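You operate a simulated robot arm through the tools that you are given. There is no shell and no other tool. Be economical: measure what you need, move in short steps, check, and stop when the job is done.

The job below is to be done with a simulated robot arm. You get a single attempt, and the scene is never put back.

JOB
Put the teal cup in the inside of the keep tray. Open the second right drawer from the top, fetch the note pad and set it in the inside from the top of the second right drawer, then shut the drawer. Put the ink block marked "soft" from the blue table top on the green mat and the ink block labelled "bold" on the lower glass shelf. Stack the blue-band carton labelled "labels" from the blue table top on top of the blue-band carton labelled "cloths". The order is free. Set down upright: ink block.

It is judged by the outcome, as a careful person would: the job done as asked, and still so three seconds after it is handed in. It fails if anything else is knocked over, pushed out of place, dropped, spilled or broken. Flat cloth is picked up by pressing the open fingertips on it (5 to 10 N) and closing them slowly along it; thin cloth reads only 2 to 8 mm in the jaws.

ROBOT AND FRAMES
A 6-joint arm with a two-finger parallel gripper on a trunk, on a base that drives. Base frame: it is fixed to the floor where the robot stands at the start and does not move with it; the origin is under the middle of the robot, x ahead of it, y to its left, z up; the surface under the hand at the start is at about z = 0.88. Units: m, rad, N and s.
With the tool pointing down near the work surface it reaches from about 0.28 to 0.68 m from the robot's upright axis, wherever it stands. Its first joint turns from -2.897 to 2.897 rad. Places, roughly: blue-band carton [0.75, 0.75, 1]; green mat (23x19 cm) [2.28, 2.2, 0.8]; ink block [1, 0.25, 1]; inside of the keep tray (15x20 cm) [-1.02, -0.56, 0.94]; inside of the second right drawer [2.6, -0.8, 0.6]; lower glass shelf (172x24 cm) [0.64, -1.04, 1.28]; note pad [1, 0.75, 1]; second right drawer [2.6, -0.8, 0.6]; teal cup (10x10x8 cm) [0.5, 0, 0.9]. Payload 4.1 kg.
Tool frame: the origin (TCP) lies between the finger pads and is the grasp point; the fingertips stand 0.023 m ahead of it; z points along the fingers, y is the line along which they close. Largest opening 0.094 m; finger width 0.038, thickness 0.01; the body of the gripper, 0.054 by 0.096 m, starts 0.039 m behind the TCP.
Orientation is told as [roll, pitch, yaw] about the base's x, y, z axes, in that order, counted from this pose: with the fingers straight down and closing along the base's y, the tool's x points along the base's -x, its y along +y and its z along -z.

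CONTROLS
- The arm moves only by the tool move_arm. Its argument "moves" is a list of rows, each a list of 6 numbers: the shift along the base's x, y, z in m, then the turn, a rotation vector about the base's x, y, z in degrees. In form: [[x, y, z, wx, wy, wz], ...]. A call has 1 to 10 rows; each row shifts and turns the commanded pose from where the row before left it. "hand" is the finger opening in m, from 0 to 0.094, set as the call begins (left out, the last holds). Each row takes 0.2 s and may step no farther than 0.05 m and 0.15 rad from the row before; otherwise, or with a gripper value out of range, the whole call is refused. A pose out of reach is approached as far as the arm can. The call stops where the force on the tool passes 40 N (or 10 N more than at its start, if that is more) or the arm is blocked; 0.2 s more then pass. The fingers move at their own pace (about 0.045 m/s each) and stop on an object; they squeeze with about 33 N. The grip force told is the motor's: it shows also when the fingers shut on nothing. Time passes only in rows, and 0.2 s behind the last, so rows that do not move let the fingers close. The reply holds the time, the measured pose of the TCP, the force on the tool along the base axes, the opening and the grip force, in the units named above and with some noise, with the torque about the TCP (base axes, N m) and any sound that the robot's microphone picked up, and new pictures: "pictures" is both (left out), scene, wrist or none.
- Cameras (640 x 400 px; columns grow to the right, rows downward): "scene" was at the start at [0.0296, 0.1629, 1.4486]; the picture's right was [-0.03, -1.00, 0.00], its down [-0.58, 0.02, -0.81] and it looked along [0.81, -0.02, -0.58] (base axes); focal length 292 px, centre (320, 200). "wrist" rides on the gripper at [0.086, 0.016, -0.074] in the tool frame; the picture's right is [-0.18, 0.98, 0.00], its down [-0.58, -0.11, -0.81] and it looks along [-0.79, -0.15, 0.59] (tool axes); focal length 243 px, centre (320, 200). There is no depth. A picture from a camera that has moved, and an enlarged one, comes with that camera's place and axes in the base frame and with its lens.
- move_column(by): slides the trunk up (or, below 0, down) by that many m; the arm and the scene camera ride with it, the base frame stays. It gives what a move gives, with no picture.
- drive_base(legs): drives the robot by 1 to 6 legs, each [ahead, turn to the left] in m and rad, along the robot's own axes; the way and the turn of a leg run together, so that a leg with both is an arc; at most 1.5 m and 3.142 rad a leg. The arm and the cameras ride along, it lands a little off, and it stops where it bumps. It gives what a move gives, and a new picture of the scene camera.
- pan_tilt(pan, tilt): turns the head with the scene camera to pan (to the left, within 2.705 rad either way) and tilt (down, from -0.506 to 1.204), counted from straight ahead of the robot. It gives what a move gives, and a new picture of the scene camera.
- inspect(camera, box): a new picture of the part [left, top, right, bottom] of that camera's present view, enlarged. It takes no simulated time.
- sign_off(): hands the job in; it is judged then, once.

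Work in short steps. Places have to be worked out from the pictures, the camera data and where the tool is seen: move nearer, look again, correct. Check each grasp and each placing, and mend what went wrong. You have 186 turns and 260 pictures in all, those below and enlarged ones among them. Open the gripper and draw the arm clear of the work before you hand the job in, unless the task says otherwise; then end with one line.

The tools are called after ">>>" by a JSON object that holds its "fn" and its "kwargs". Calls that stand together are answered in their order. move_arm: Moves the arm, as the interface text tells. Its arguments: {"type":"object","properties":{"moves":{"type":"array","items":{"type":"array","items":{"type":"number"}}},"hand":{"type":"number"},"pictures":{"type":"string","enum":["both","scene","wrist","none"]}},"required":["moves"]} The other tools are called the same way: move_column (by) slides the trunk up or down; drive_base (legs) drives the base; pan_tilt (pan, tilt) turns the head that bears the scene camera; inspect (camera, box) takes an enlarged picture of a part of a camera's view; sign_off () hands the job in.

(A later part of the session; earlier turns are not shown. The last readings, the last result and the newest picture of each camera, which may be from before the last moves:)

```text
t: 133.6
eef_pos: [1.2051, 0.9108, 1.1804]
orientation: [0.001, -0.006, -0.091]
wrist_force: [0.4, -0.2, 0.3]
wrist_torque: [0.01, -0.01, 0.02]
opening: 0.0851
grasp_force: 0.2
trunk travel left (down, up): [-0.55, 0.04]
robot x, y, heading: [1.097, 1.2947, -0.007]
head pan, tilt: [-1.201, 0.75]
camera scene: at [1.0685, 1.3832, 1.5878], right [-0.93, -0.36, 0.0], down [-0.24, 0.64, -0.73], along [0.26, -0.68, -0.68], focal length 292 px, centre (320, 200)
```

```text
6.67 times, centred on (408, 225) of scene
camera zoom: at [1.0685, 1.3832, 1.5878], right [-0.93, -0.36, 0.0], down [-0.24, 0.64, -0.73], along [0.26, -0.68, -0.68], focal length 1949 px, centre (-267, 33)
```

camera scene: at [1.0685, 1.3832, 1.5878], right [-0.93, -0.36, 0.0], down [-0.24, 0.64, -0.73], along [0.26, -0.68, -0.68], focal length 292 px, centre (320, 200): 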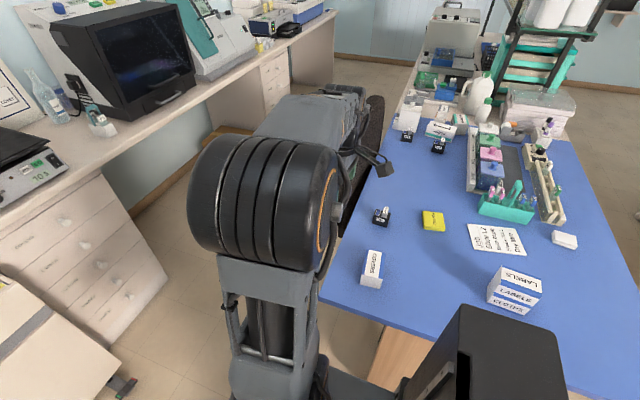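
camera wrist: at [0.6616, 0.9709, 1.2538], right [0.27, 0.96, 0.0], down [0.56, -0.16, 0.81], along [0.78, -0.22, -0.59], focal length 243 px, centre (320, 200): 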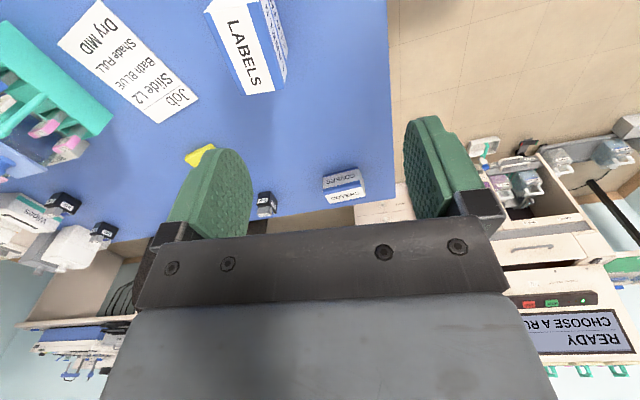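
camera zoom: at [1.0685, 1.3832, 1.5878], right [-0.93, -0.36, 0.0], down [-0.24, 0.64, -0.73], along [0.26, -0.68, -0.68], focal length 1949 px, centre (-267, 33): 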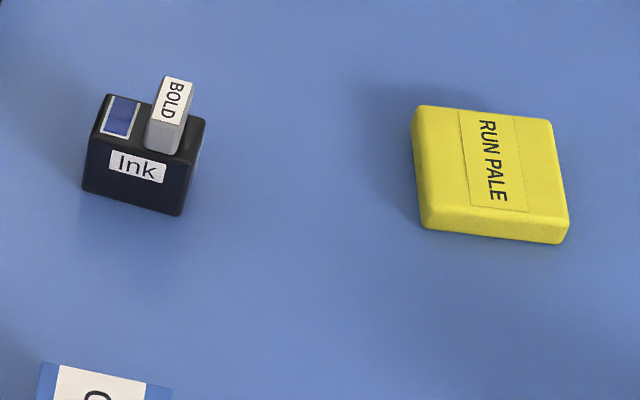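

BOLD body ≈5×3.3×3.6 cm centred (1.115,0.703). I'll grasp it with a ~25° tilt so it can be placed under the upper shelf. Yaw the tool first.

>>> {"fn": "move_arm", "kwargs": {"moves": [[-0.009, -0.009, 0, 0, 0, -8.4], [-0.009, -0.009, 0, 0, 0, -8.4], [-0.009, -0.009, 0, 0, 0, -8.4], [-0.009, -0.009, 0, 0, 0, -8.4], [-0.009, -0.009, 0, 0, 0, -8.4], [-0.009, -0.009, 0, 0, 0, -8.4], [-0.009, -0.009, -0.01, 0, 0, -8.4], [-0.009, -0.009, -0.01, 0, 0, -8.4], [-0.009, -0.009, -0.01, 0, 0, -8.4], [-0.009, -0.009, -0.01, 0, 0, -8.4]], "pictures": "none"}}

>>> {"fn": "move_arm", "kwargs": {"moves": [[0, 0, -0.01, -6.5, 0, 0], [0, 0, -0.02, -6.5, 0, 0], [0, -0.01, -0.02, -6.5, 0, 0], [0, -0.01, -0.01, -5.5, 0, 0], [0, 0, 0, 0, 0, 0]]}}

```text
t: 135.8
eef_pos: [1.1141, 0.8206, 1.14]
orientation: [0.001, -0.008, -1.56]
wrist_force: [0.5, 0.7, 0.3]
wrist_torque: [0.01, 0.02, 0.0]
opening: 0.0848
grasp_force: 0.0
trunk travel left (down, up): [-0.55, 0.04]
robot x, y, heading: [1.0936, 1.295, -0.006]
head pan, tilt: [-1.201, 0.75]
```

```text
t: 137.0
eef_pos: [1.1137, 0.8019, 1.0794]
orientation: [-0.005, -0.444, -1.554]
wrist_force: [0.8, 0.0, -0.7]
wrist_torque: [0.01, 0.01, -0.01]
opening: 0.0846
grasp_force: 0.1
trunk travel left (down, up): [-0.55, 0.04]
robot x, y, heading: [1.0996, 1.2965, -0.0]
head pan, tilt: [-1.201, 0.75]
camera scene: at [1.0677, 1.3832, 1.5878], right [-0.93, -0.36, 0.0], down [-0.24, 0.64, -0.73], along [0.26, -0.68, -0.68], focal length 292 px, centre (320, 200)
camera wrist: at [1.1276, 0.9136, 1.1088], right [0.99, -0.15, 0.07], down [-0.1, -0.18, 0.98], along [-0.14, -0.97, -0.19], focal length 243 px, centre (320, 200)
```

scene: 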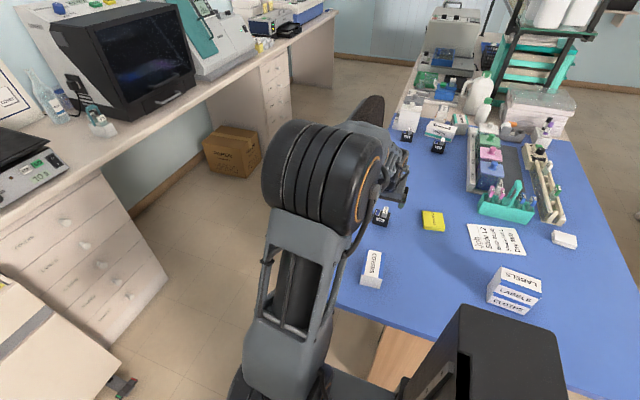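
wrist: 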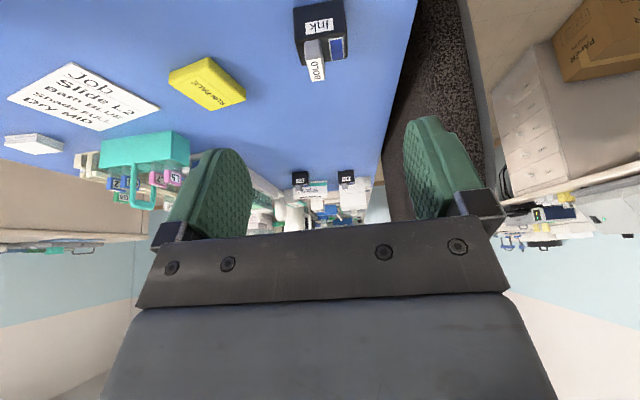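

BOLD centred at x≈1.113. Approach along the tool axis.

>>> {"fn": "move_arm", "kwargs": {"moves": [[0, -0.02, -0.03, 0, 0, 0], [0, -0.02, -0.04, 0, 0, 0], [0, -0.02, -0.04, 0, 0, 0], [0, -0.015, -0.025, 0, 0, 0], [0, 0, 0, 0, 0, 0]]}}

```text
t: 138.2
eef_pos: [1.114, 0.7273, 0.9428]
orientation: [-0.005, -0.446, -1.557]
wrist_force: [0.5, 0.0, 0.6]
wrist_torque: [0.0, 0.01, 0.0]
opening: 0.0848
grasp_force: 0.0
trunk travel left (down, up): [-0.55, 0.04]
robot x, y, heading: [1.0955, 1.2961, 0.002]
head pan, tilt: [-1.201, 0.75]
camera scene: at [1.0677, 1.3831, 1.5878], right [-0.93, -0.36, 0.0], down [-0.24, 0.64, -0.73], along [0.26, -0.68, -0.68], focal length 292 px, centre (320, 200)
camera wrist: at [1.1278, 0.8382, 0.9721], right [0.99, -0.15, 0.07], down [-0.1, -0.18, 0.98], along [-0.14, -0.97, -0.19], focal length 243 px, centre (320, 200)
```

scene: 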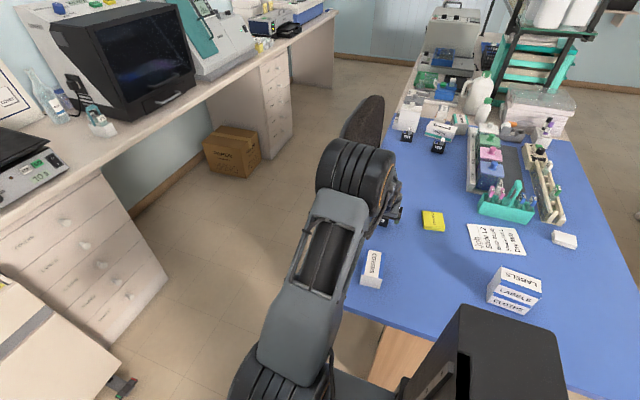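
wrist: 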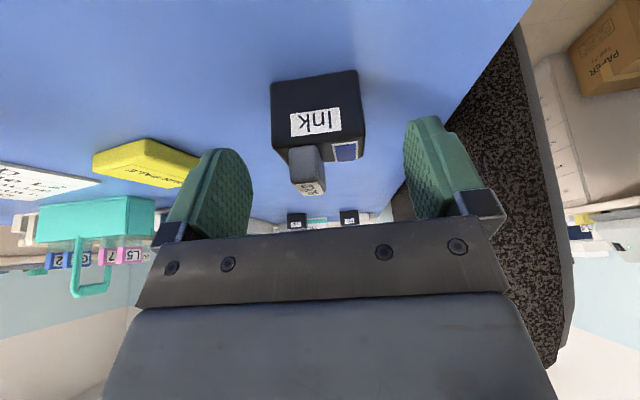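

Centred. Final approach and close.

>>> {"fn": "move_arm", "kwargs": {"moves": [[0, -0.01, -0.017, 0, 0, 0], [0, -0.008, -0.012, 0, 0, 0], [0, 0, 0, 0, 0, 0]], "pictures": "none"}}

>>> {"fn": "move_arm", "kwargs": {"moves": [[0, 0, 0, 0, 0, 0], [0, 0, 0, 0, 0, 0], [0, 0, 0, 0, 0, 0], [0, 0, 0, 0, 0, 0]], "hand": 0.02, "pictures": "wrist"}}

```text
t: 139.0
eef_pos: [1.1146, 0.7082, 0.9154]
orientation: [-0.005, -0.446, -1.555]
wrist_force: [-0.3, -0.5, 0.5]
wrist_torque: [0.01, 0.0, 0.01]
opening: 0.0851
grasp_force: 0.0
trunk travel left (down, up): [-0.55, 0.04]
robot x, y, heading: [1.0962, 1.2965, -0.003]
head pan, tilt: [-1.201, 0.75]
```

```text
t: 140.0
eef_pos: [1.1146, 0.7091, 0.916]
orientation: [-0.006, -0.444, -1.555]
wrist_force: [0.2, 0.4, 0.1]
wrist_torque: [-0.01, -0.03, 0.03]
opening: 0.0494
grasp_force: 32.8
trunk travel left (down, up): [-0.55, 0.04]
robot x, y, heading: [1.0966, 1.2955, -0.004]
head pan, tilt: [-1.201, 0.75]
camera wrist: at [1.128, 0.8202, 0.9447], right [0.99, -0.15, 0.07], down [-0.1, -0.18, 0.98], along [-0.14, -0.97, -0.19], focal length 243 px, centre (320, 200)
```

wrist: 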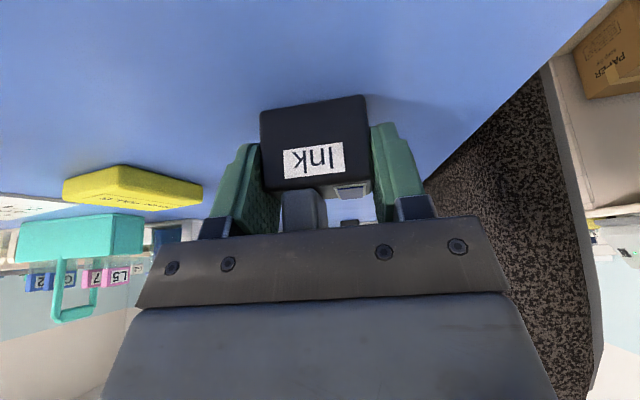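

BOLD gripped (49 mm). Lift, retract over COVERS at height, then swing to the front.

>>> {"fn": "move_arm", "kwargs": {"moves": [[0, 0, 0.03, 0, 0, 0], [0, 0, 0.045, 0, 0, 0], [0, 0, 0.045, 0, 0, 0], [0, 0.01, 0.045, 0, 0, 0], [0, 0.045, 0.02, 0, 0, 0], [0, 0.045, 0.015, 0, 0, 0], [0, 0.045, 0, 0, 0, 0], [0, 0.045, 0, 0, 0, 0], [0, 0.05, 0, 0, 0, 0]], "pictures": "wrist"}}

>>> {"fn": "move_arm", "kwargs": {"moves": [[0.0482, 0.0059, 0, 0, 0, 8], [0.0469, 0.0126, 0, 0, 0, 8], [0.0447, 0.0189, 0, 0, 0, 8], [0.0416, 0.025, 0, 0, 0, 8], [0.0377, 0.0306, 0, 0, 0, 8], [0.0331, 0.0355, 0, 0, 0, 8], [0.0279, 0.0398, 0, 0, 0, 8], [0.022, 0.0432, 0, 0, 0, 8], [0.0158, 0.0459, 0, 0, 0, 8], [0.0093, 0.0477, 0, 0, 0, 8]], "pictures": "none"}}

```text
t: 142.0
eef_pos: [1.1152, 0.9519, 1.1173]
orientation: [-0.007, -0.446, -1.553]
wrist_force: [0.3, 0.3, -0.5]
wrist_torque: [-0.01, -0.01, -0.01]
opening: 0.0494
grasp_force: 32.9
trunk travel left (down, up): [-0.55, 0.04]
robot x, y, heading: [1.0985, 1.2937, -0.004]
head pan, tilt: [-1.201, 0.75]
camera wrist: at [1.1281, 1.0628, 1.1456], right [0.99, -0.15, 0.07], down [-0.1, -0.18, 0.98], along [-0.14, -0.97, -0.19], focal length 243 px, centre (320, 200)
```

wrist: 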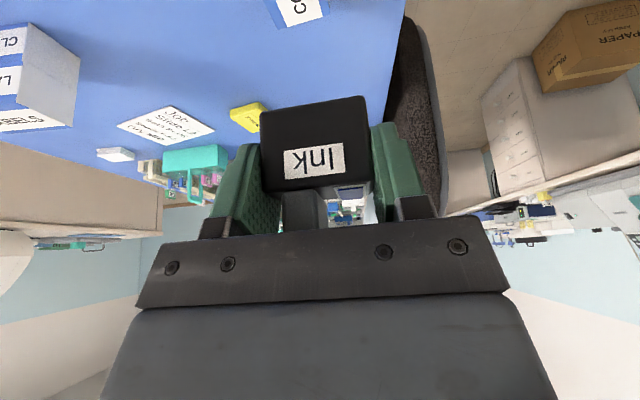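

```text
t: 144.2
eef_pos: [1.4412, 1.2548, 1.1165]
orientation: [-0.007, -0.446, -0.158]
wrist_force: [-0.7, -0.8, -0.8]
wrist_torque: [0.01, -0.01, 0.0]
opening: 0.0492
grasp_force: 32.5
trunk travel left (down, up): [-0.55, 0.04]
robot x, y, heading: [1.0957, 1.2995, -0.004]
head pan, tilt: [-1.201, 0.75]
```

Reverse out, turn to -y, drive down the corridor to the shelf.

>>> {"fn": "drive_base", "kwargs": {"legs": [[-1.12, 0], [0, -1.567], [1.1, 0], [0.9, 0]]}}

>>> {"fn": "pan_tilt", "kwargs": {"pan": 1.2, "tilt": 0.35}}

```text
t: 163.2
eef_pos: [-0.0546, -1.0487, 1.117]
orientation: [-0.004, -0.446, -1.736]
wrist_force: [-0.4, 0.2, -1.2]
wrist_torque: [-0.02, -0.03, -0.01]
opening: 0.0489
grasp_force: 33.0
trunk travel left (down, up): [-0.55, 0.04]
robot x, y, heading: [-0.01, -0.7032, -1.586]
head pan, tilt: [-1.201, 0.75]
camera scene: at [0.0803, -0.6749, 1.5877], right [-0.35, 0.94, 0.0], down [0.64, 0.24, -0.73], along [-0.69, -0.26, -0.68], focal length 292 px, centre (320, 200)
```

scene: 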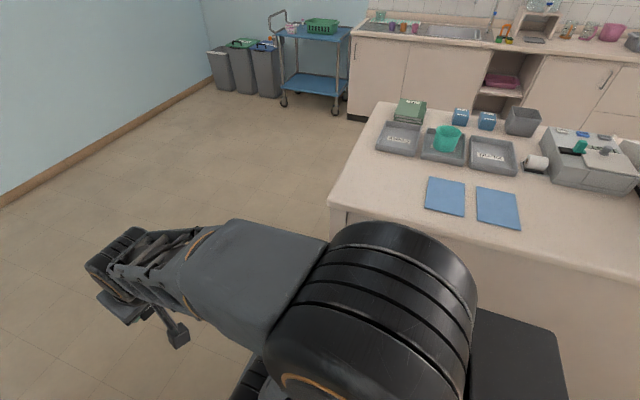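

```text
t: 165.4
eef_pos: [-0.0543, -1.0489, 1.1167]
orientation: [-0.005, -0.445, -1.738]
wrist_force: [-0.2, -0.7, -0.3]
wrist_torque: [0.01, 0.03, -0.02]
opening: 0.0492
grasp_force: 33.5
trunk travel left (down, up): [-0.55, 0.04]
robot x, y, heading: [-0.0109, -0.7049, -1.578]
head pan, tilt: [1.201, 0.351]
camera scene: at [0.2443, -0.6805, 1.6234], right [-0.37, -0.93, 0.0], down [-0.32, 0.13, -0.94], along [0.87, -0.35, -0.34], focal length 292 px, centre (320, 200)
```

scene: 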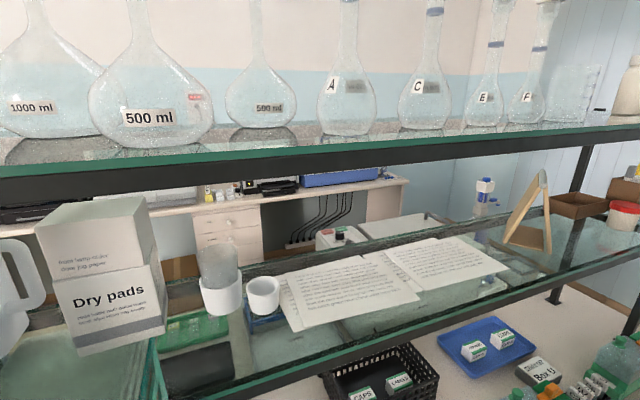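

Zoom on the free strip at the front of the shelf near the beaker.

>>> {"fn": "inspect", "kwargs": {"camera": "scene", "box": [130, 230, 350, 400]}}

>>> {"fn": "inspect", "kwargs": {"camera": "scene", "box": [400, 150, 640, 320]}}

```text
2.35 times, centred on (240, 315) of scene
camera zoom: at [0.2443, -0.6805, 1.6234], right [-0.37, -0.93, 0.0], down [-0.32, 0.13, -0.94], along [0.87, -0.35, -0.34], focal length 688 px, centre (508, -71)
```

zoom: 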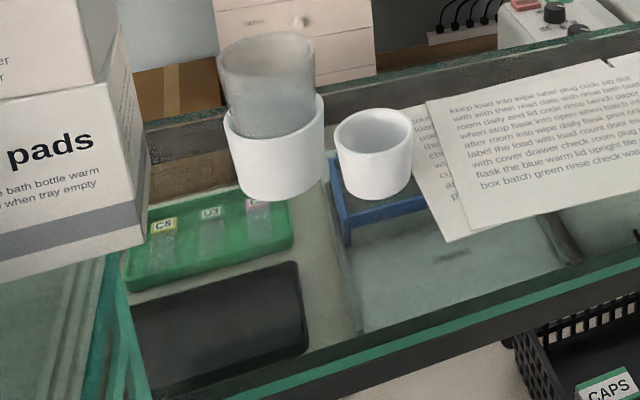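

```text
2.35 times, centred on (520, 235) of scene
camera zoom: at [0.2443, -0.6805, 1.6234], right [-0.37, -0.93, 0.0], down [-0.32, 0.13, -0.94], along [0.87, -0.35, -0.34], focal length 688 px, centre (-151, 118)
```

zoom: 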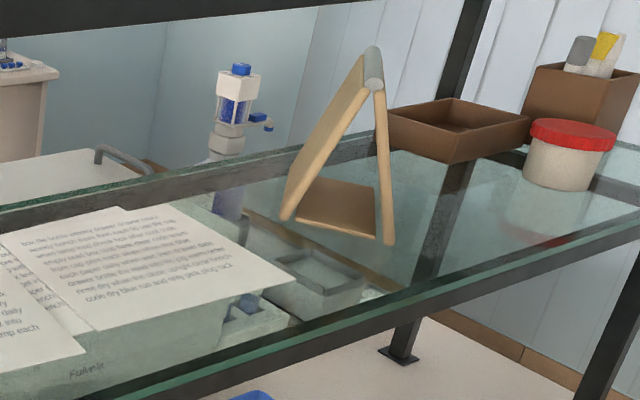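

Free spot: around (0.58,-0.69) on the shelf. Turn to face it, and raise the trunk.

>>> {"fn": "drive_base", "kwargs": {"legs": [[0, 1.578], [0.04, 0]]}}

>>> {"fn": "move_column", "kwargs": {"by": 0.04}}

>>> {"fn": "pan_tilt", "kwargs": {"pan": 0.3, "tilt": 0.5}}

```text
t: 170.2
eef_pos: [0.3753, -0.7376, 1.1158]
orientation: [-0.006, -0.442, -0.145]
wrist_force: [0.1, -0.5, -0.2]
wrist_torque: [0.02, 0.0, -0.01]
opening: 0.0493
grasp_force: 33.3
trunk travel left (down, up): [-0.55, 0.04]
robot x, y, heading: [0.0276, -0.702, 0.013]
head pan, tilt: [1.201, 0.351]
camera scene: at [0.0025, -0.4502, 1.6234], right [0.94, -0.35, 0.0], down [-0.12, -0.32, -0.94], along [0.33, 0.88, -0.34], focal length 292 px, centre (320, 200)
```

scene: 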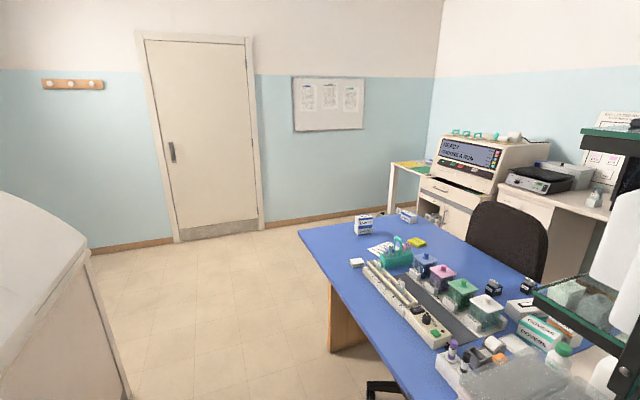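

```text
t: 171.0
eef_pos: [0.3751, -0.7375, 1.157]
orientation: [-0.007, -0.446, -0.145]
wrist_force: [-0.4, -0.9, -0.5]
wrist_torque: [0.01, 0.02, -0.01]
opening: 0.0491
grasp_force: 33.5
trunk travel left (down, up): [-0.59, 0.0]
robot x, y, heading: [0.032, -0.7028, 0.008]
head pan, tilt: [1.201, 0.351]
```

```text
t: 172.2
eef_pos: [0.376, -0.7384, 1.1572]
orientation: [-0.005, -0.446, -0.144]
wrist_force: [0.2, 0.0, -0.2]
wrist_torque: [-0.02, -0.01, -0.02]
opening: 0.0494
grasp_force: 32.6
trunk travel left (down, up): [-0.59, 0.0]
robot x, y, heading: [0.031, -0.7, 0.012]
head pan, tilt: [0.3, 0.499]
camera scene: at [0.0554, -0.5095, 1.6497], right [0.31, -0.95, 0.0], down [-0.46, -0.15, -0.88], along [0.84, 0.27, -0.48], focal length 292 px, centre (320, 200)
```

scene: 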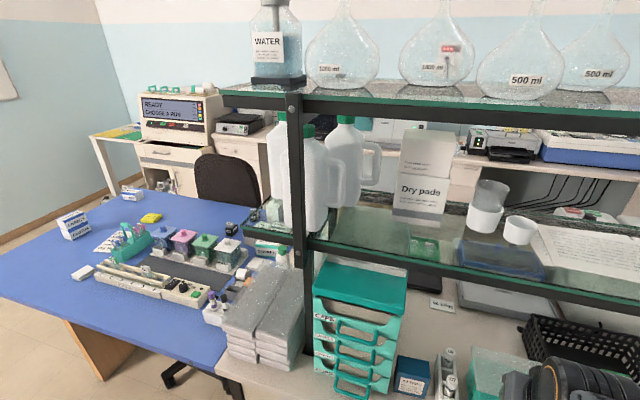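

Lower glass front edge is x≈0.53, upper frame bottom z≈1.535. Raise the block in front of the shelf first.

>>> {"fn": "move_arm", "kwargs": {"moves": [[0, 0.013, 0.045, 0, 0, 4.1], [0, 0.013, 0.045, 0, 0, 4.2], [0, 0.013, 0.045, 0, 0, 0], [0, 0.014, 0.045, 0, 0, 0], [0, 0, 0.01, 0, 0, 0], [0, 0, 0, 0, 0, 0]]}}

```text
t: 173.6
eef_pos: [0.3757, -0.685, 1.3468]
orientation: [-0.006, -0.446, -0.001]
wrist_force: [-0.4, -0.9, 0.2]
wrist_torque: [0.02, 0.0, -0.01]
opening: 0.0491
grasp_force: 32.6
trunk travel left (down, up): [-0.59, 0.0]
robot x, y, heading: [0.0292, -0.7074, 0.014]
head pan, tilt: [0.3, 0.499]
camera scene: at [0.0554, -0.5096, 1.6497], right [0.31, -0.95, 0.0], down [-0.46, -0.15, -0.88], along [0.84, 0.27, -0.48], focal length 292 px, centre (320, 200)
camera wrist: at [0.2647, -0.6664, 1.376], right [0.17, 0.98, 0.07], down [0.18, -0.1, 0.98], along [0.97, -0.15, -0.19], focal length 243 px, centre (320, 200)
```

scene: 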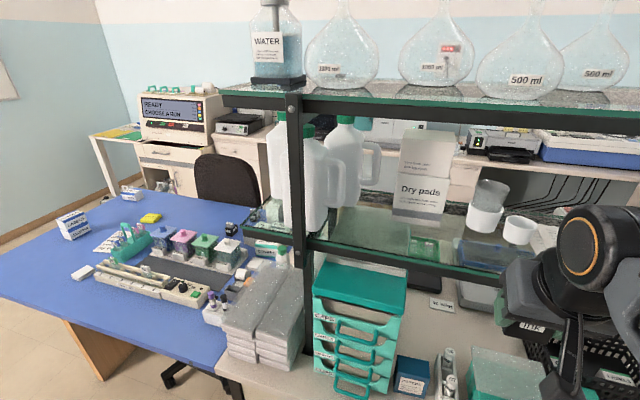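
wrist: 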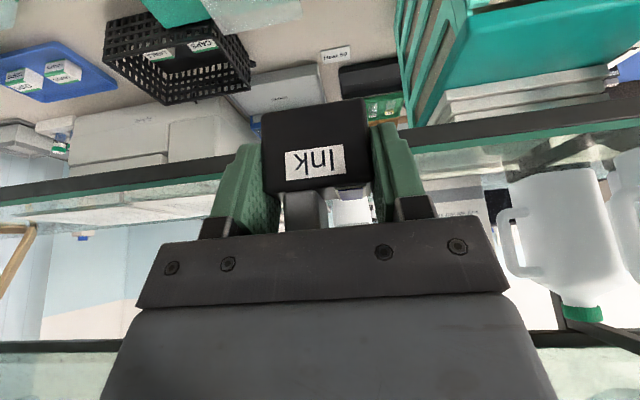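

Shelf top z≈1.28 confirmed; block bottom is ≈3 cm above. Extend forward.

>>> {"fn": "move_arm", "kwargs": {"moves": [[0.045, 0, 0, 0, 0, 0], [0.045, 0, 0, 0, 0, 0], [0.04, 0, 0, 0, 0, 0], [0.03, 0, 0, 0, 0, 0], [0, 0, 0, 0, 0, 0]]}}

>>> {"fn": "inspect", "kwargs": {"camera": "scene", "box": [400, 80, 640, 300]}}

```text
t: 174.8
eef_pos: [0.5377, -0.6842, 1.3473]
orientation: [-0.008, -0.446, 0.0]
wrist_force: [-0.5, -0.3, -0.3]
wrist_torque: [-0.02, 0.0, -0.02]
opening: 0.0492
grasp_force: 33.2
trunk travel left (down, up): [-0.59, 0.0]
robot x, y, heading: [0.0202, -0.7021, 0.01]
head pan, tilt: [0.3, 0.499]
camera scene: at [0.0551, -0.5096, 1.6497], right [0.31, -0.95, 0.0], down [-0.46, -0.15, -0.88], along [0.84, 0.27, -0.48], focal length 292 px, centre (320, 200)
camera wrist: at [0.4254, -0.6658, 1.3767], right [0.17, 0.98, 0.07], down [0.18, -0.1, 0.98], along [0.97, -0.15, -0.19], focal length 243 px, centre (320, 200)
```

scene: 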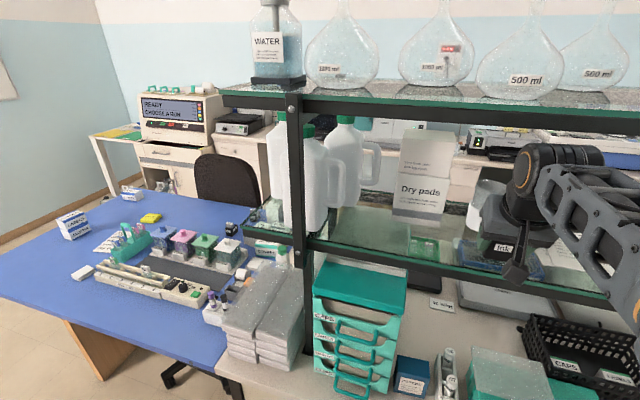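
wrist: 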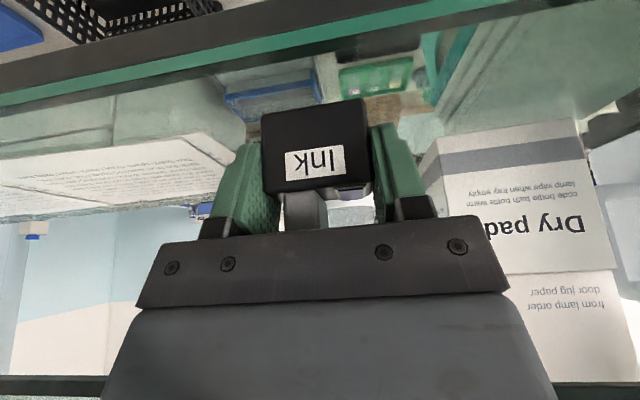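

```text
1.82 times, centred on (520, 190) of scene
camera zoom: at [0.0551, -0.5096, 1.6497], right [0.31, -0.95, 0.0], down [-0.46, -0.15, -0.88], along [0.84, 0.27, -0.48], focal length 532 px, centre (-44, 218)
```

zoom: 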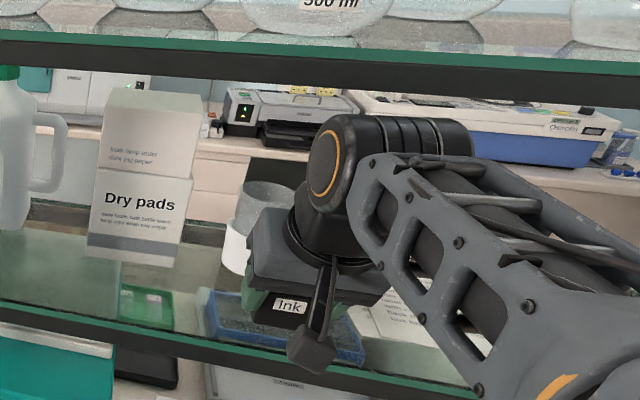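

Front edge at x=0.53; move another 2.5 cm in, then lower gently to the glass.

>>> {"fn": "move_arm", "kwargs": {"moves": [[0.025, 0, 0, 0, 0, 0], [0, 0, -0.015, 0, 0, 0], [0, 0, -0.008, 0, 0, 0], [0, 0, -0.003, 0, 0, 0], [0, 0, 0, 0, 0, 0]]}}

```text
t: 176.0
eef_pos: [0.5624, -0.6839, 1.325]
orientation: [-0.005, -0.454, 0.001]
wrist_force: [8.7, 1.0, 27.7]
wrist_torque: [0.37, -0.11, -0.09]
opening: 0.0492
grasp_force: 32.7
trunk travel left (down, up): [-0.59, 0.0]
robot x, y, heading: [0.0229, -0.702, 0.009]
head pan, tilt: [0.3, 0.499]
camera scene: at [0.0547, -0.5095, 1.6501], right [0.31, -0.95, 0.0], down [-0.46, -0.15, -0.88], along [0.84, 0.27, -0.48], focal length 292 px, centre (320, 200)
camera wrist: at [0.4501, -0.6664, 1.3531], right [0.17, 0.98, 0.08], down [0.17, -0.1, 0.98], along [0.97, -0.15, -0.18], focal length 243 px, centre (320, 200)
```

scene: 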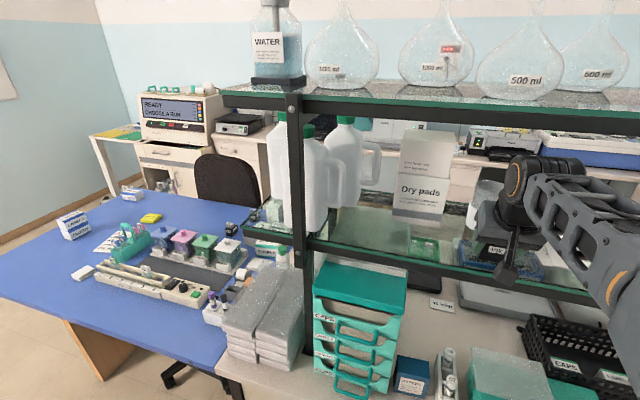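
wrist: 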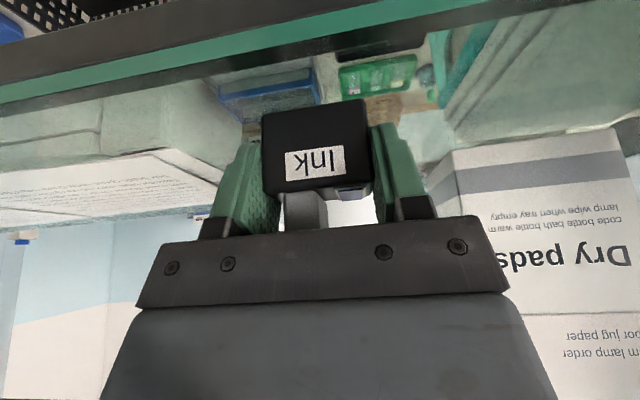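

Contact (28 N). Ease, release and back out along the tool axis.

>>> {"fn": "move_arm", "kwargs": {"moves": [[0, 0, 0.003, 0, 0, 0], [0, 0, 0, 0, 0, 0], [0, 0, 0, 0, 0, 0]], "hand": 0.07, "pictures": "wrist"}}

>>> {"fn": "move_arm", "kwargs": {"moves": [[-0.006, 0, 0.012, 0, 0, 0], [-0.012, 0, 0.02, 0, 0, 0], [-0.03, 0, 0.02, 0, 0, 0], [-0.045, 0, 0, 0, 0, 0], [-0.045, 0, 0, 0, 0, 0], [-0.045, 0, 0, 0, 0, 0], [0, 0, 0, 0, 0, 0]]}}

```text
t: 176.8
eef_pos: [0.5598, -0.6851, 1.3238]
orientation: [-0.006, -0.443, -0.001]
wrist_force: [-0.2, -0.8, -0.3]
wrist_torque: [0.01, -0.02, 0.01]
opening: 0.0699
grasp_force: 0.2
trunk travel left (down, up): [-0.59, 0.0]
robot x, y, heading: [0.031, -0.7025, 0.012]
head pan, tilt: [0.3, 0.499]
camera wrist: at [0.4499, -0.6668, 1.3537], right [0.17, 0.98, 0.07], down [0.18, -0.1, 0.98], along [0.97, -0.15, -0.19], focal length 243 px, centre (320, 200)
```

wrist: 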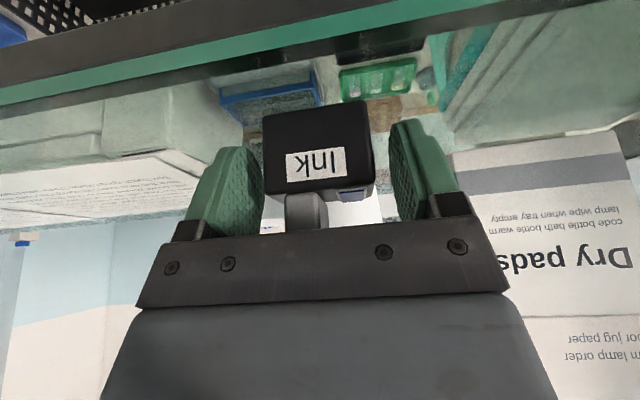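

```text
t: 178.4
eef_pos: [0.3757, -0.683, 1.3755]
orientation: [-0.005, -0.444, 0.002]
wrist_force: [-0.3, 0.4, -0.3]
wrist_torque: [-0.02, 0.01, -0.01]
opening: 0.0702
grasp_force: 0.0
trunk travel left (down, up): [-0.59, 0.0]
robot x, y, heading: [0.0283, -0.7038, 0.014]
head pan, tilt: [0.3, 0.499]
camera scene: at [0.0557, -0.5095, 1.6497], right [0.3, -0.95, 0.0], down [-0.46, -0.15, -0.88], along [0.84, 0.27, -0.48], focal length 292 px, centre (320, 200)
camera wrist: at [0.2646, -0.6665, 1.4055], right [0.17, 0.98, 0.07], down [0.18, -0.1, 0.98], along [0.97, -0.15, -0.19], focal length 243 px, centre (320, 200)
```

scene: 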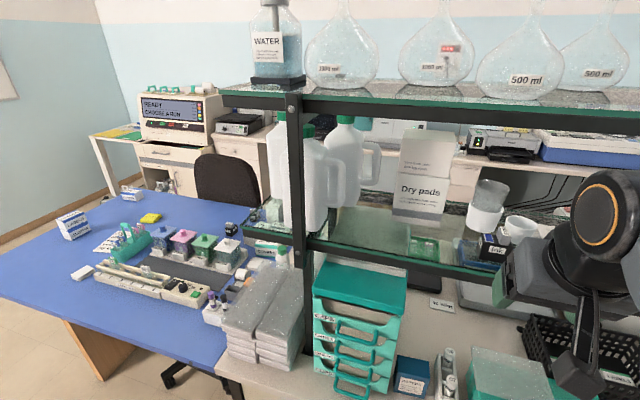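
wrist: 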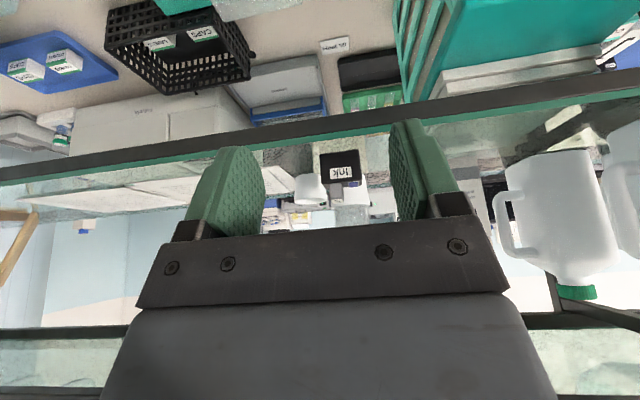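

BOLD is on the shelf upright. Straighten the tool, then drive to the desk's front for SOFT.

>>> {"fn": "move_arm", "kwargs": {"moves": [[0, 0, -0.03, 0, 6.5, 0], [0, 0, -0.03, 0, 6.5, 0], [0, 0, -0.03, 0, 6.5, 0], [0, 0, -0.03, 0, 5.9, 0], [0, 0, 0, 0, 0, 0]], "hand": 0.08, "pictures": "none"}}

>>> {"fn": "drive_base", "kwargs": {"legs": [[-0.12, 0], [0, 1.557], [0.94, 0], [0, -1.571]]}}

>>> {"fn": "pan_tilt", "kwargs": {"pan": 0.0, "tilt": 0.6}}

```text
t: 179.6
eef_pos: [0.3769, -0.6842, 1.2556]
orientation: [-0.005, 0.001, 0.0]
wrist_force: [0.0, 0.9, 0.5]
wrist_torque: [0.01, 0.02, -0.02]
opening: 0.0802
grasp_force: 0.0
trunk travel left (down, up): [-0.59, 0.0]
robot x, y, heading: [0.0292, -0.7035, 0.01]
head pan, tilt: [0.3, 0.499]
```

```text
t: 193.0
eef_pos: [0.2564, 0.2313, 1.2558]
orientation: [-0.005, -0.002, -0.031]
wrist_force: [0.4, -0.5, -0.3]
wrist_torque: [0.04, -0.01, 0.01]
opening: 0.0801
grasp_force: 0.0
trunk travel left (down, up): [-0.59, 0.0]
robot x, y, heading: [-0.0901, 0.2314, -0.019]
head pan, tilt: [0.3, 0.499]
camera scene: at [-0.0586, 0.4161, 1.6497], right [0.28, -0.96, 0.0], down [-0.46, -0.13, -0.88], along [0.84, 0.24, -0.48], focal length 292 px, centre (320, 200)
```

scene: 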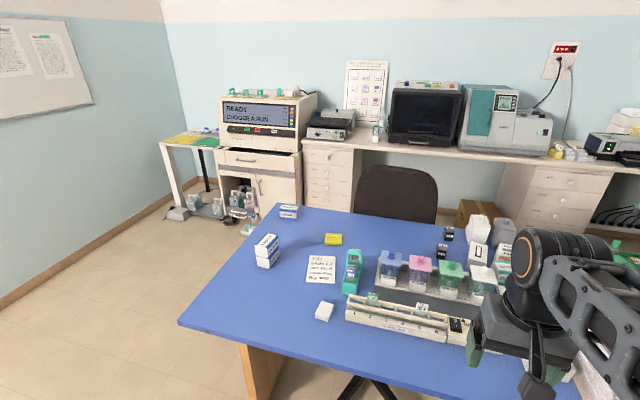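

```text
t: 193.8
eef_pos: [0.2567, 0.2311, 1.2556]
orientation: [-0.005, -0.003, -0.033]
wrist_force: [0.5, 0.0, 0.3]
wrist_torque: [0.02, -0.02, -0.02]
opening: 0.0797
grasp_force: 0.0
trunk travel left (down, up): [-0.59, 0.0]
robot x, y, heading: [-0.0955, 0.2264, -0.027]
head pan, tilt: [0.0, 0.6]
camera scene: at [-0.0578, 0.3893, 1.6406], right [-0.02, -1.0, 0.0], down [-0.56, 0.01, -0.83], along [0.83, -0.02, -0.56], focal length 292 px, centre (320, 200)
```

scene: 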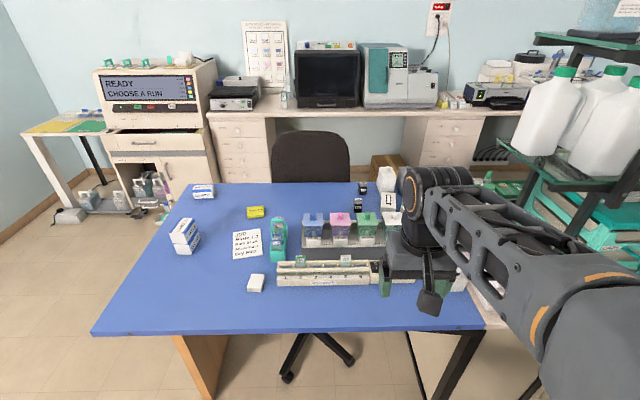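

SOFT ≈ (0.975,0.21). Correct heading and creep forward under the desk edge in stages.

>>> {"fn": "drive_base", "kwargs": {"legs": [[0, 0.04], [0.25, 0]]}}

>>> {"fn": "pan_tilt", "kwargs": {"pan": -0.3, "tilt": 1.15}}

```text
t: 196.0
eef_pos: [0.5043, 0.25, 1.256]
orientation: [-0.006, -0.001, 0.008]
wrist_force: [-0.2, 0.1, -0.4]
wrist_torque: [-0.04, -0.01, -0.01]
opening: 0.0801
grasp_force: 0.0
trunk travel left (down, up): [-0.59, 0.0]
robot x, y, heading: [0.1528, 0.2292, 0.017]
head pan, tilt: [0.0, 0.6]
camera scene: at [0.1834, 0.3951, 1.6406], right [0.02, -1.0, 0.0], down [-0.57, -0.01, -0.82], along [0.82, 0.02, -0.57], focal length 292 px, centre (320, 200)
```

scene: 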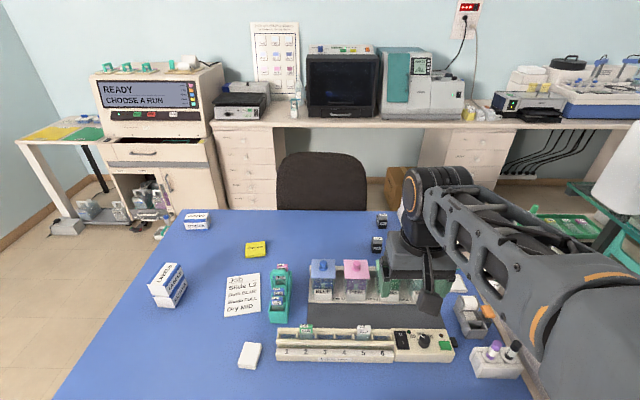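

```text
t: 196.9
eef_pos: [0.5029, 0.2492, 1.256]
orientation: [-0.005, -0.003, 0.009]
wrist_force: [-0.4, 0.6, 0.4]
wrist_torque: [-0.01, 0.0, -0.04]
opening: 0.08
grasp_force: 0.1
trunk travel left (down, up): [-0.59, 0.0]
robot x, y, heading: [0.1586, 0.2289, 0.017]
head pan, tilt: [-0.3, 1.15]
camera scene: at [0.1514, 0.3769, 1.5989], right [-0.28, -0.96, 0.0], down [-0.88, 0.25, -0.41], along [0.39, -0.11, -0.91], focal length 292 px, centre (320, 200)
```

scene: 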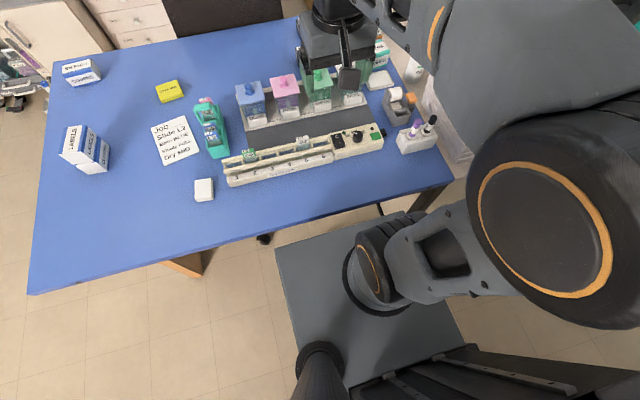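

Front reach to SOFT is too marginal (arm pedestal near the desk edge). I'll go around to the desk's far side instead. Drive back out and around the left.

>>> {"fn": "drive_base", "kwargs": {"legs": [[-0.27, 0], [0, 1.554], [1.1, 0], [0, -1.571], [1.45, 0]]}}

>>> {"fn": "pan_tilt", "kwargs": {"pan": -0.9, "tilt": 0.65}}

```text
t: 218.4
eef_pos: [1.7024, 1.2974, 1.2563]
orientation: [-0.005, 0.0, -0.014]
wrist_force: [-1.3, -0.2, 0.3]
wrist_torque: [0.01, -0.02, 0.0]
opening: 0.0797
grasp_force: 0.0
trunk travel left (down, up): [-0.59, 0.0]
robot x, y, heading: [1.3576, 1.2854, -0.006]
head pan, tilt: [-0.3, 1.15]
camera scene: at [1.3546, 1.4329, 1.5989], right [-0.3, -0.95, 0.0], down [-0.87, 0.27, -0.41], along [0.39, -0.12, -0.91], focal length 292 px, centre (320, 200)
```

scene: 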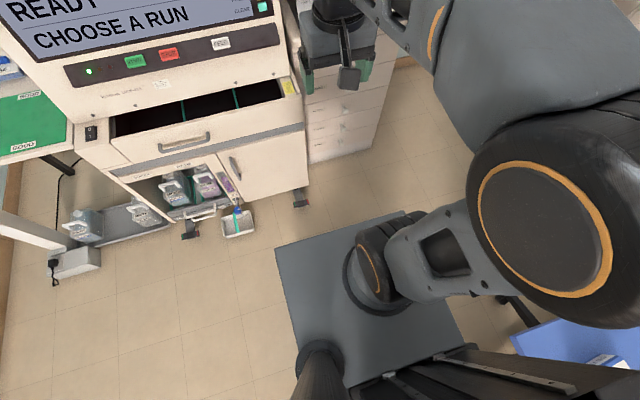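

```text
t: 219.4
eef_pos: [1.7025, 1.2973, 1.2562]
orientation: [-0.004, -0.002, -0.015]
wrist_force: [-0.5, -0.3, -0.6]
wrist_torque: [-0.03, 0.01, 0.02]
opening: 0.0799
grasp_force: 0.0
trunk travel left (down, up): [-0.59, 0.0]
robot x, y, heading: [1.3537, 1.2839, -0.004]
head pan, tilt: [-0.901, 0.649]
camera scene: at [1.3512, 1.3826, 1.6363], right [-0.79, -0.62, 0.0], down [-0.37, 0.48, -0.8], along [0.49, -0.63, -0.61], focal length 292 px, centre (320, 200)
```

scene: 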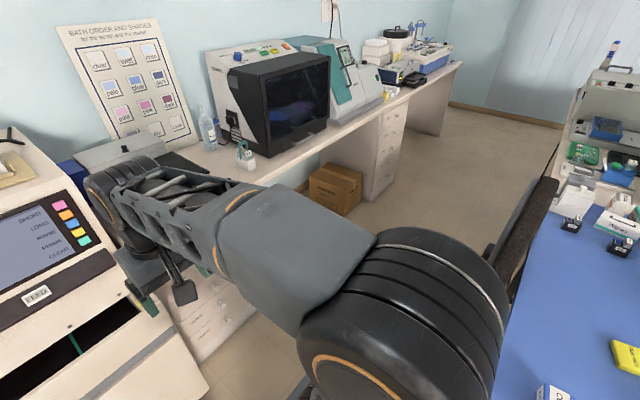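

Arc around the desk corner to face -y at x≈1.68.

>>> {"fn": "drive_base", "kwargs": {"legs": [[0.52, -1.571]]}}

>>> {"fn": "pan_tilt", "kwargs": {"pan": -0.2, "tilt": 0.7}}

```text
t: 223.6
eef_pos: [1.6921, 0.6045, 1.2562]
orientation: [-0.004, -0.002, -1.593]
wrist_force: [-0.5, -0.2, -0.7]
wrist_torque: [0.02, -0.01, 0.0]
opening: 0.08
grasp_force: 0.1
trunk travel left (down, up): [-0.59, 0.0]
robot x, y, heading: [1.6859, 0.9558, -1.574]
head pan, tilt: [-0.901, 0.649]
cut short: leg 1
camera scene: at [1.7831, 0.9576, 1.6363], right [-0.62, 0.79, 0.0], down [0.48, 0.37, -0.8], along [-0.63, -0.49, -0.6], focal length 292 px, centre (320, 200)
```

scene: 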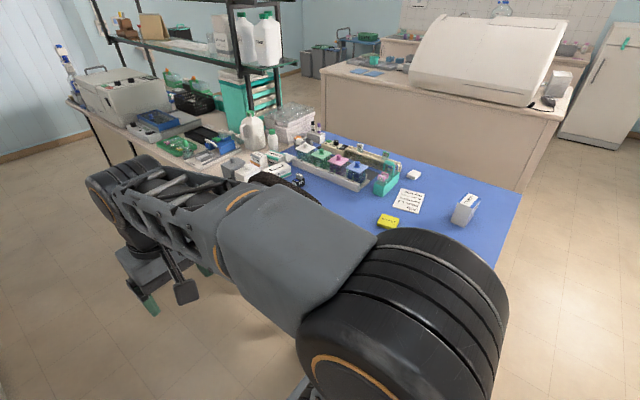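

```text
t: 224.7
eef_pos: [1.6911, 0.6051, 1.2556]
orientation: [-0.005, -0.001, -1.592]
wrist_force: [-0.3, 0.1, 0.0]
wrist_torque: [0.01, 0.01, 0.0]
opening: 0.0798
grasp_force: 0.1
trunk travel left (down, up): [-0.59, 0.0]
robot x, y, heading: [1.6822, 0.9559, -1.579]
head pan, tilt: [-0.201, 0.7]
camera scene: at [1.834, 0.9282, 1.632], right [-0.98, 0.21, 0.0], down [0.13, 0.63, -0.77], along [-0.16, -0.75, -0.64], focal length 292 px, centre (320, 200)
```

scene: 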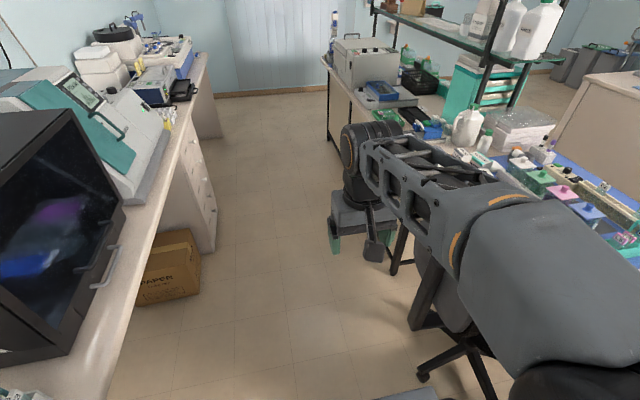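

Aisle is clear. Drive down the aisle past the chair to y≈-0.25 and look toward the desk's far-right corner.

>>> {"fn": "drive_base", "kwargs": {"legs": [[0.6, 0.06], [0.6, -0.06]]}}

>>> {"fn": "pan_tilt", "kwargs": {"pan": -1.75, "tilt": 0.75}}

```text
t: 231.1
eef_pos: [1.7112, -0.5972, 1.257]
orientation: [-0.005, 0.0, -1.596]
wrist_force: [0.0, -0.2, -1.0]
wrist_torque: [-0.03, -0.01, 0.01]
opening: 0.0802
grasp_force: 0.0
trunk travel left (down, up): [-0.59, 0.0]
robot x, y, heading: [1.7059, -0.2543, -1.583]
head pan, tilt: [-0.201, 0.7]
camera scene: at [1.8553, -0.2756, 1.632], right [-0.98, 0.21, 0.0], down [0.14, 0.63, -0.76], along [-0.16, -0.75, -0.64], focal length 292 px, centre (320, 200)
```

scene: 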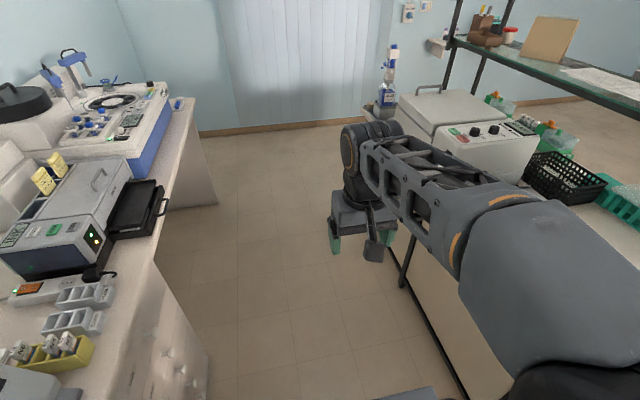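

```text
t: 232.7
eef_pos: [1.7108, -0.598, 1.2554]
orientation: [-0.006, -0.001, -1.597]
wrist_force: [0.2, 0.4, -0.4]
wrist_torque: [-0.03, 0.03, 0.0]
opening: 0.0801
grasp_force: 0.0
trunk travel left (down, up): [-0.59, 0.0]
robot x, y, heading: [1.704, -0.2509, -1.583]
head pan, tilt: [-1.751, 0.75]
camera scene: at [1.792, -0.1763, 1.6277], right [0.19, 0.98, 0.0], down [0.67, -0.13, -0.73], along [-0.72, 0.14, -0.68], focal length 292 px, centre (320, 200)
```

scene: 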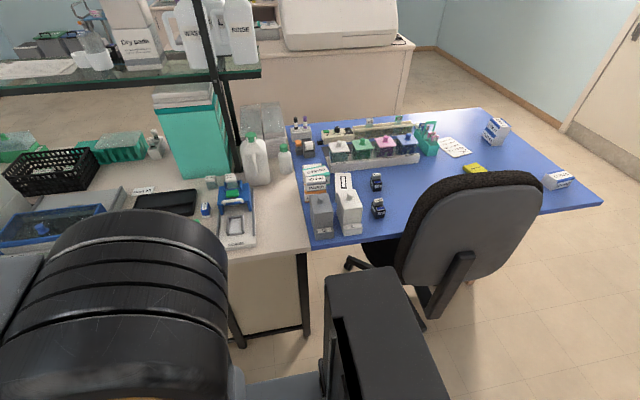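

SOFT ≈ (0.98,0.205), FINE ≈ (1.115,0.162); chair back starts at y≈0.28. Reverse to y≈0, face the desk, and approach.

>>> {"fn": "drive_base", "kwargs": {"legs": [[-0.25, 0], [0, -1.559], [0.1, 0]]}}

>>> {"fn": "pan_tilt", "kwargs": {"pan": -0.15, "tilt": 0.8}}

```text
t: 239.0
eef_pos: [1.2576, -0.02, 1.2546]
orientation: [-0.004, -0.001, -3.139]
wrist_force: [0.7, -0.2, 0.0]
wrist_torque: [-0.01, -0.06, 0.01]
opening: 0.0799
grasp_force: 0.1
trunk travel left (down, up): [-0.59, 0.0]
robot x, y, heading: [1.6094, -0.0037, -3.124]
head pan, tilt: [-1.751, 0.75]
camera scene: at [1.6835, -0.0878, 1.6278], right [0.99, -0.16, 0.0], down [-0.11, -0.67, -0.73], along [0.12, 0.72, -0.68], focal length 292 px, centre (320, 200)
```

scene: 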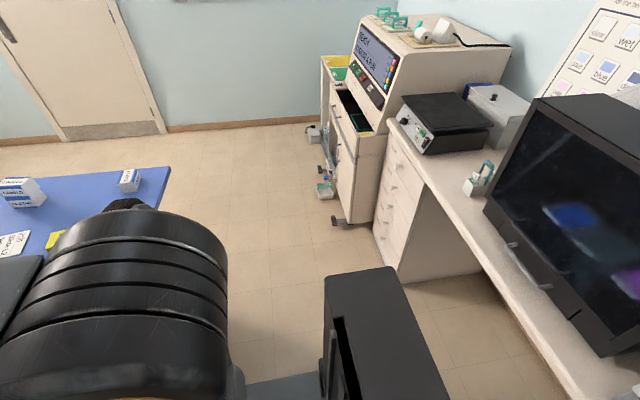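

```text
t: 240.7
eef_pos: [1.2582, -0.0198, 1.2566]
orientation: [-0.007, -0.001, -3.137]
wrist_force: [0.0, 0.0, 0.2]
wrist_torque: [-0.01, -0.03, -0.03]
opening: 0.0798
grasp_force: 0.1
trunk travel left (down, up): [-0.59, 0.0]
robot x, y, heading: [1.6073, -0.003, -3.125]
head pan, tilt: [-0.15, 0.799]
camera scene: at [1.5916, -0.1587, 1.6237], right [0.13, 0.99, 0.0], down [0.71, -0.1, -0.7], along [-0.69, 0.09, -0.72], focal length 292 px, centre (320, 200)
```

scene: 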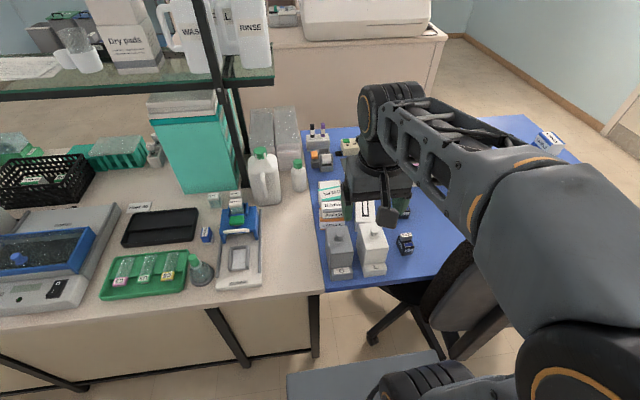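

To keep the elbow clear of the chair, shift the robot ~0.1 m toward -y.

>>> {"fn": "drive_base", "kwargs": {"legs": [[-0.25, 0], [0, 0.34], [0.3, 0], [0, -0.36]]}}

```text
t: 246.3
eef_pos: [1.2308, -0.1124, 1.2552]
orientation: [-0.004, -0.002, 3.126]
wrist_force: [0.2, 0.0, 0.1]
wrist_torque: [-0.01, 0.01, 0.01]
opening: 0.0801
grasp_force: 0.1
trunk travel left (down, up): [-0.59, 0.0]
robot x, y, heading: [1.5784, -0.1013, 3.135]
head pan, tilt: [-0.15, 0.799]
camera scene: at [1.5608, -0.2574, 1.6238], right [0.15, 0.99, 0.0], down [0.71, -0.11, -0.7], along [-0.69, 0.11, -0.72], focal length 292 px, centre (320, 200)
```

scene: 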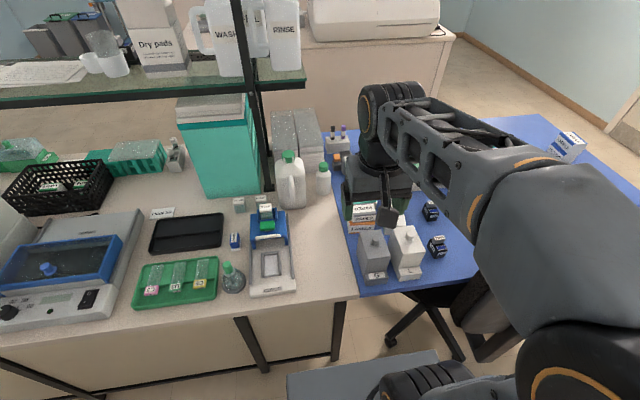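

Move over SOFT (0.973,0.20), descending to z≈1.09.

>>> {"fn": "move_arm", "kwargs": {"moves": [[-0.0286, 0.0345, 0, 0, 0, 0], [-0.0286, 0.0345, 0, 0, 0, 0], [-0.0286, 0.0345, -0.015, 0, 0, 0], [-0.0286, 0.0345, -0.02, 0, 0, 0], [-0.0286, 0.0345, -0.02, 0, 0, 0], [-0.0286, 0.0345, -0.02, 0, 0, 0], [-0.0286, 0.0345, -0.02, 0, 0, 0], [-0.0286, 0.0345, -0.02, 0, 0, 0], [-0.0286, 0.0345, -0.02, 0, 0, 0], [0, 0, -0.02, 0, 0, 0]]}}

```text
t: 248.5
eef_pos: [0.9744, 0.1986, 1.101]
orientation: [-0.005, 0.0, 3.125]
wrist_force: [0.3, -0.1, 0.6]
wrist_torque: [0.02, 0.01, 0.02]
opening: 0.0797
grasp_force: 0.0
trunk travel left (down, up): [-0.59, 0.0]
robot x, y, heading: [1.5781, -0.0976, 3.138]
head pan, tilt: [-0.15, 0.799]
camera scene: at [1.5608, -0.2574, 1.6238], right [0.15, 0.99, 0.0], down [0.71, -0.11, -0.7], along [-0.69, 0.11, -0.72], focal length 292 px, centre (320, 200)
camera wrist: at [1.059, 0.1817, 1.1756], right [-0.2, -0.98, -0.01], down [-0.58, 0.11, 0.81], along [-0.79, 0.16, -0.59], focal length 243 px, centre (320, 200)
```

scene: 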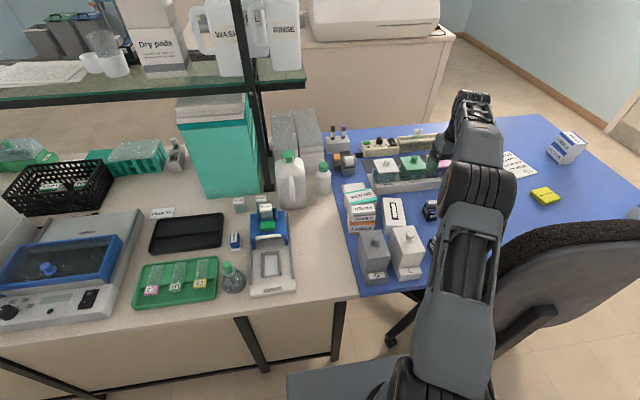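
wrist: 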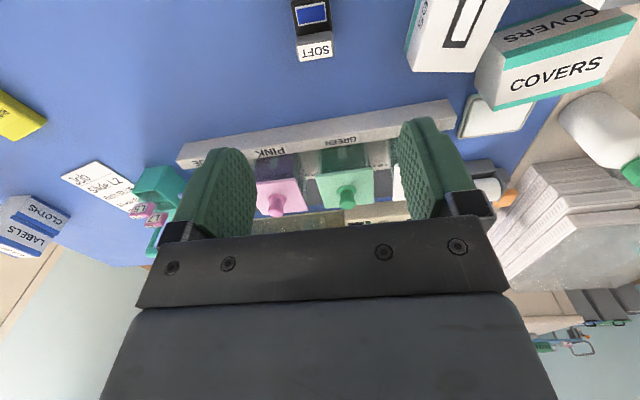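

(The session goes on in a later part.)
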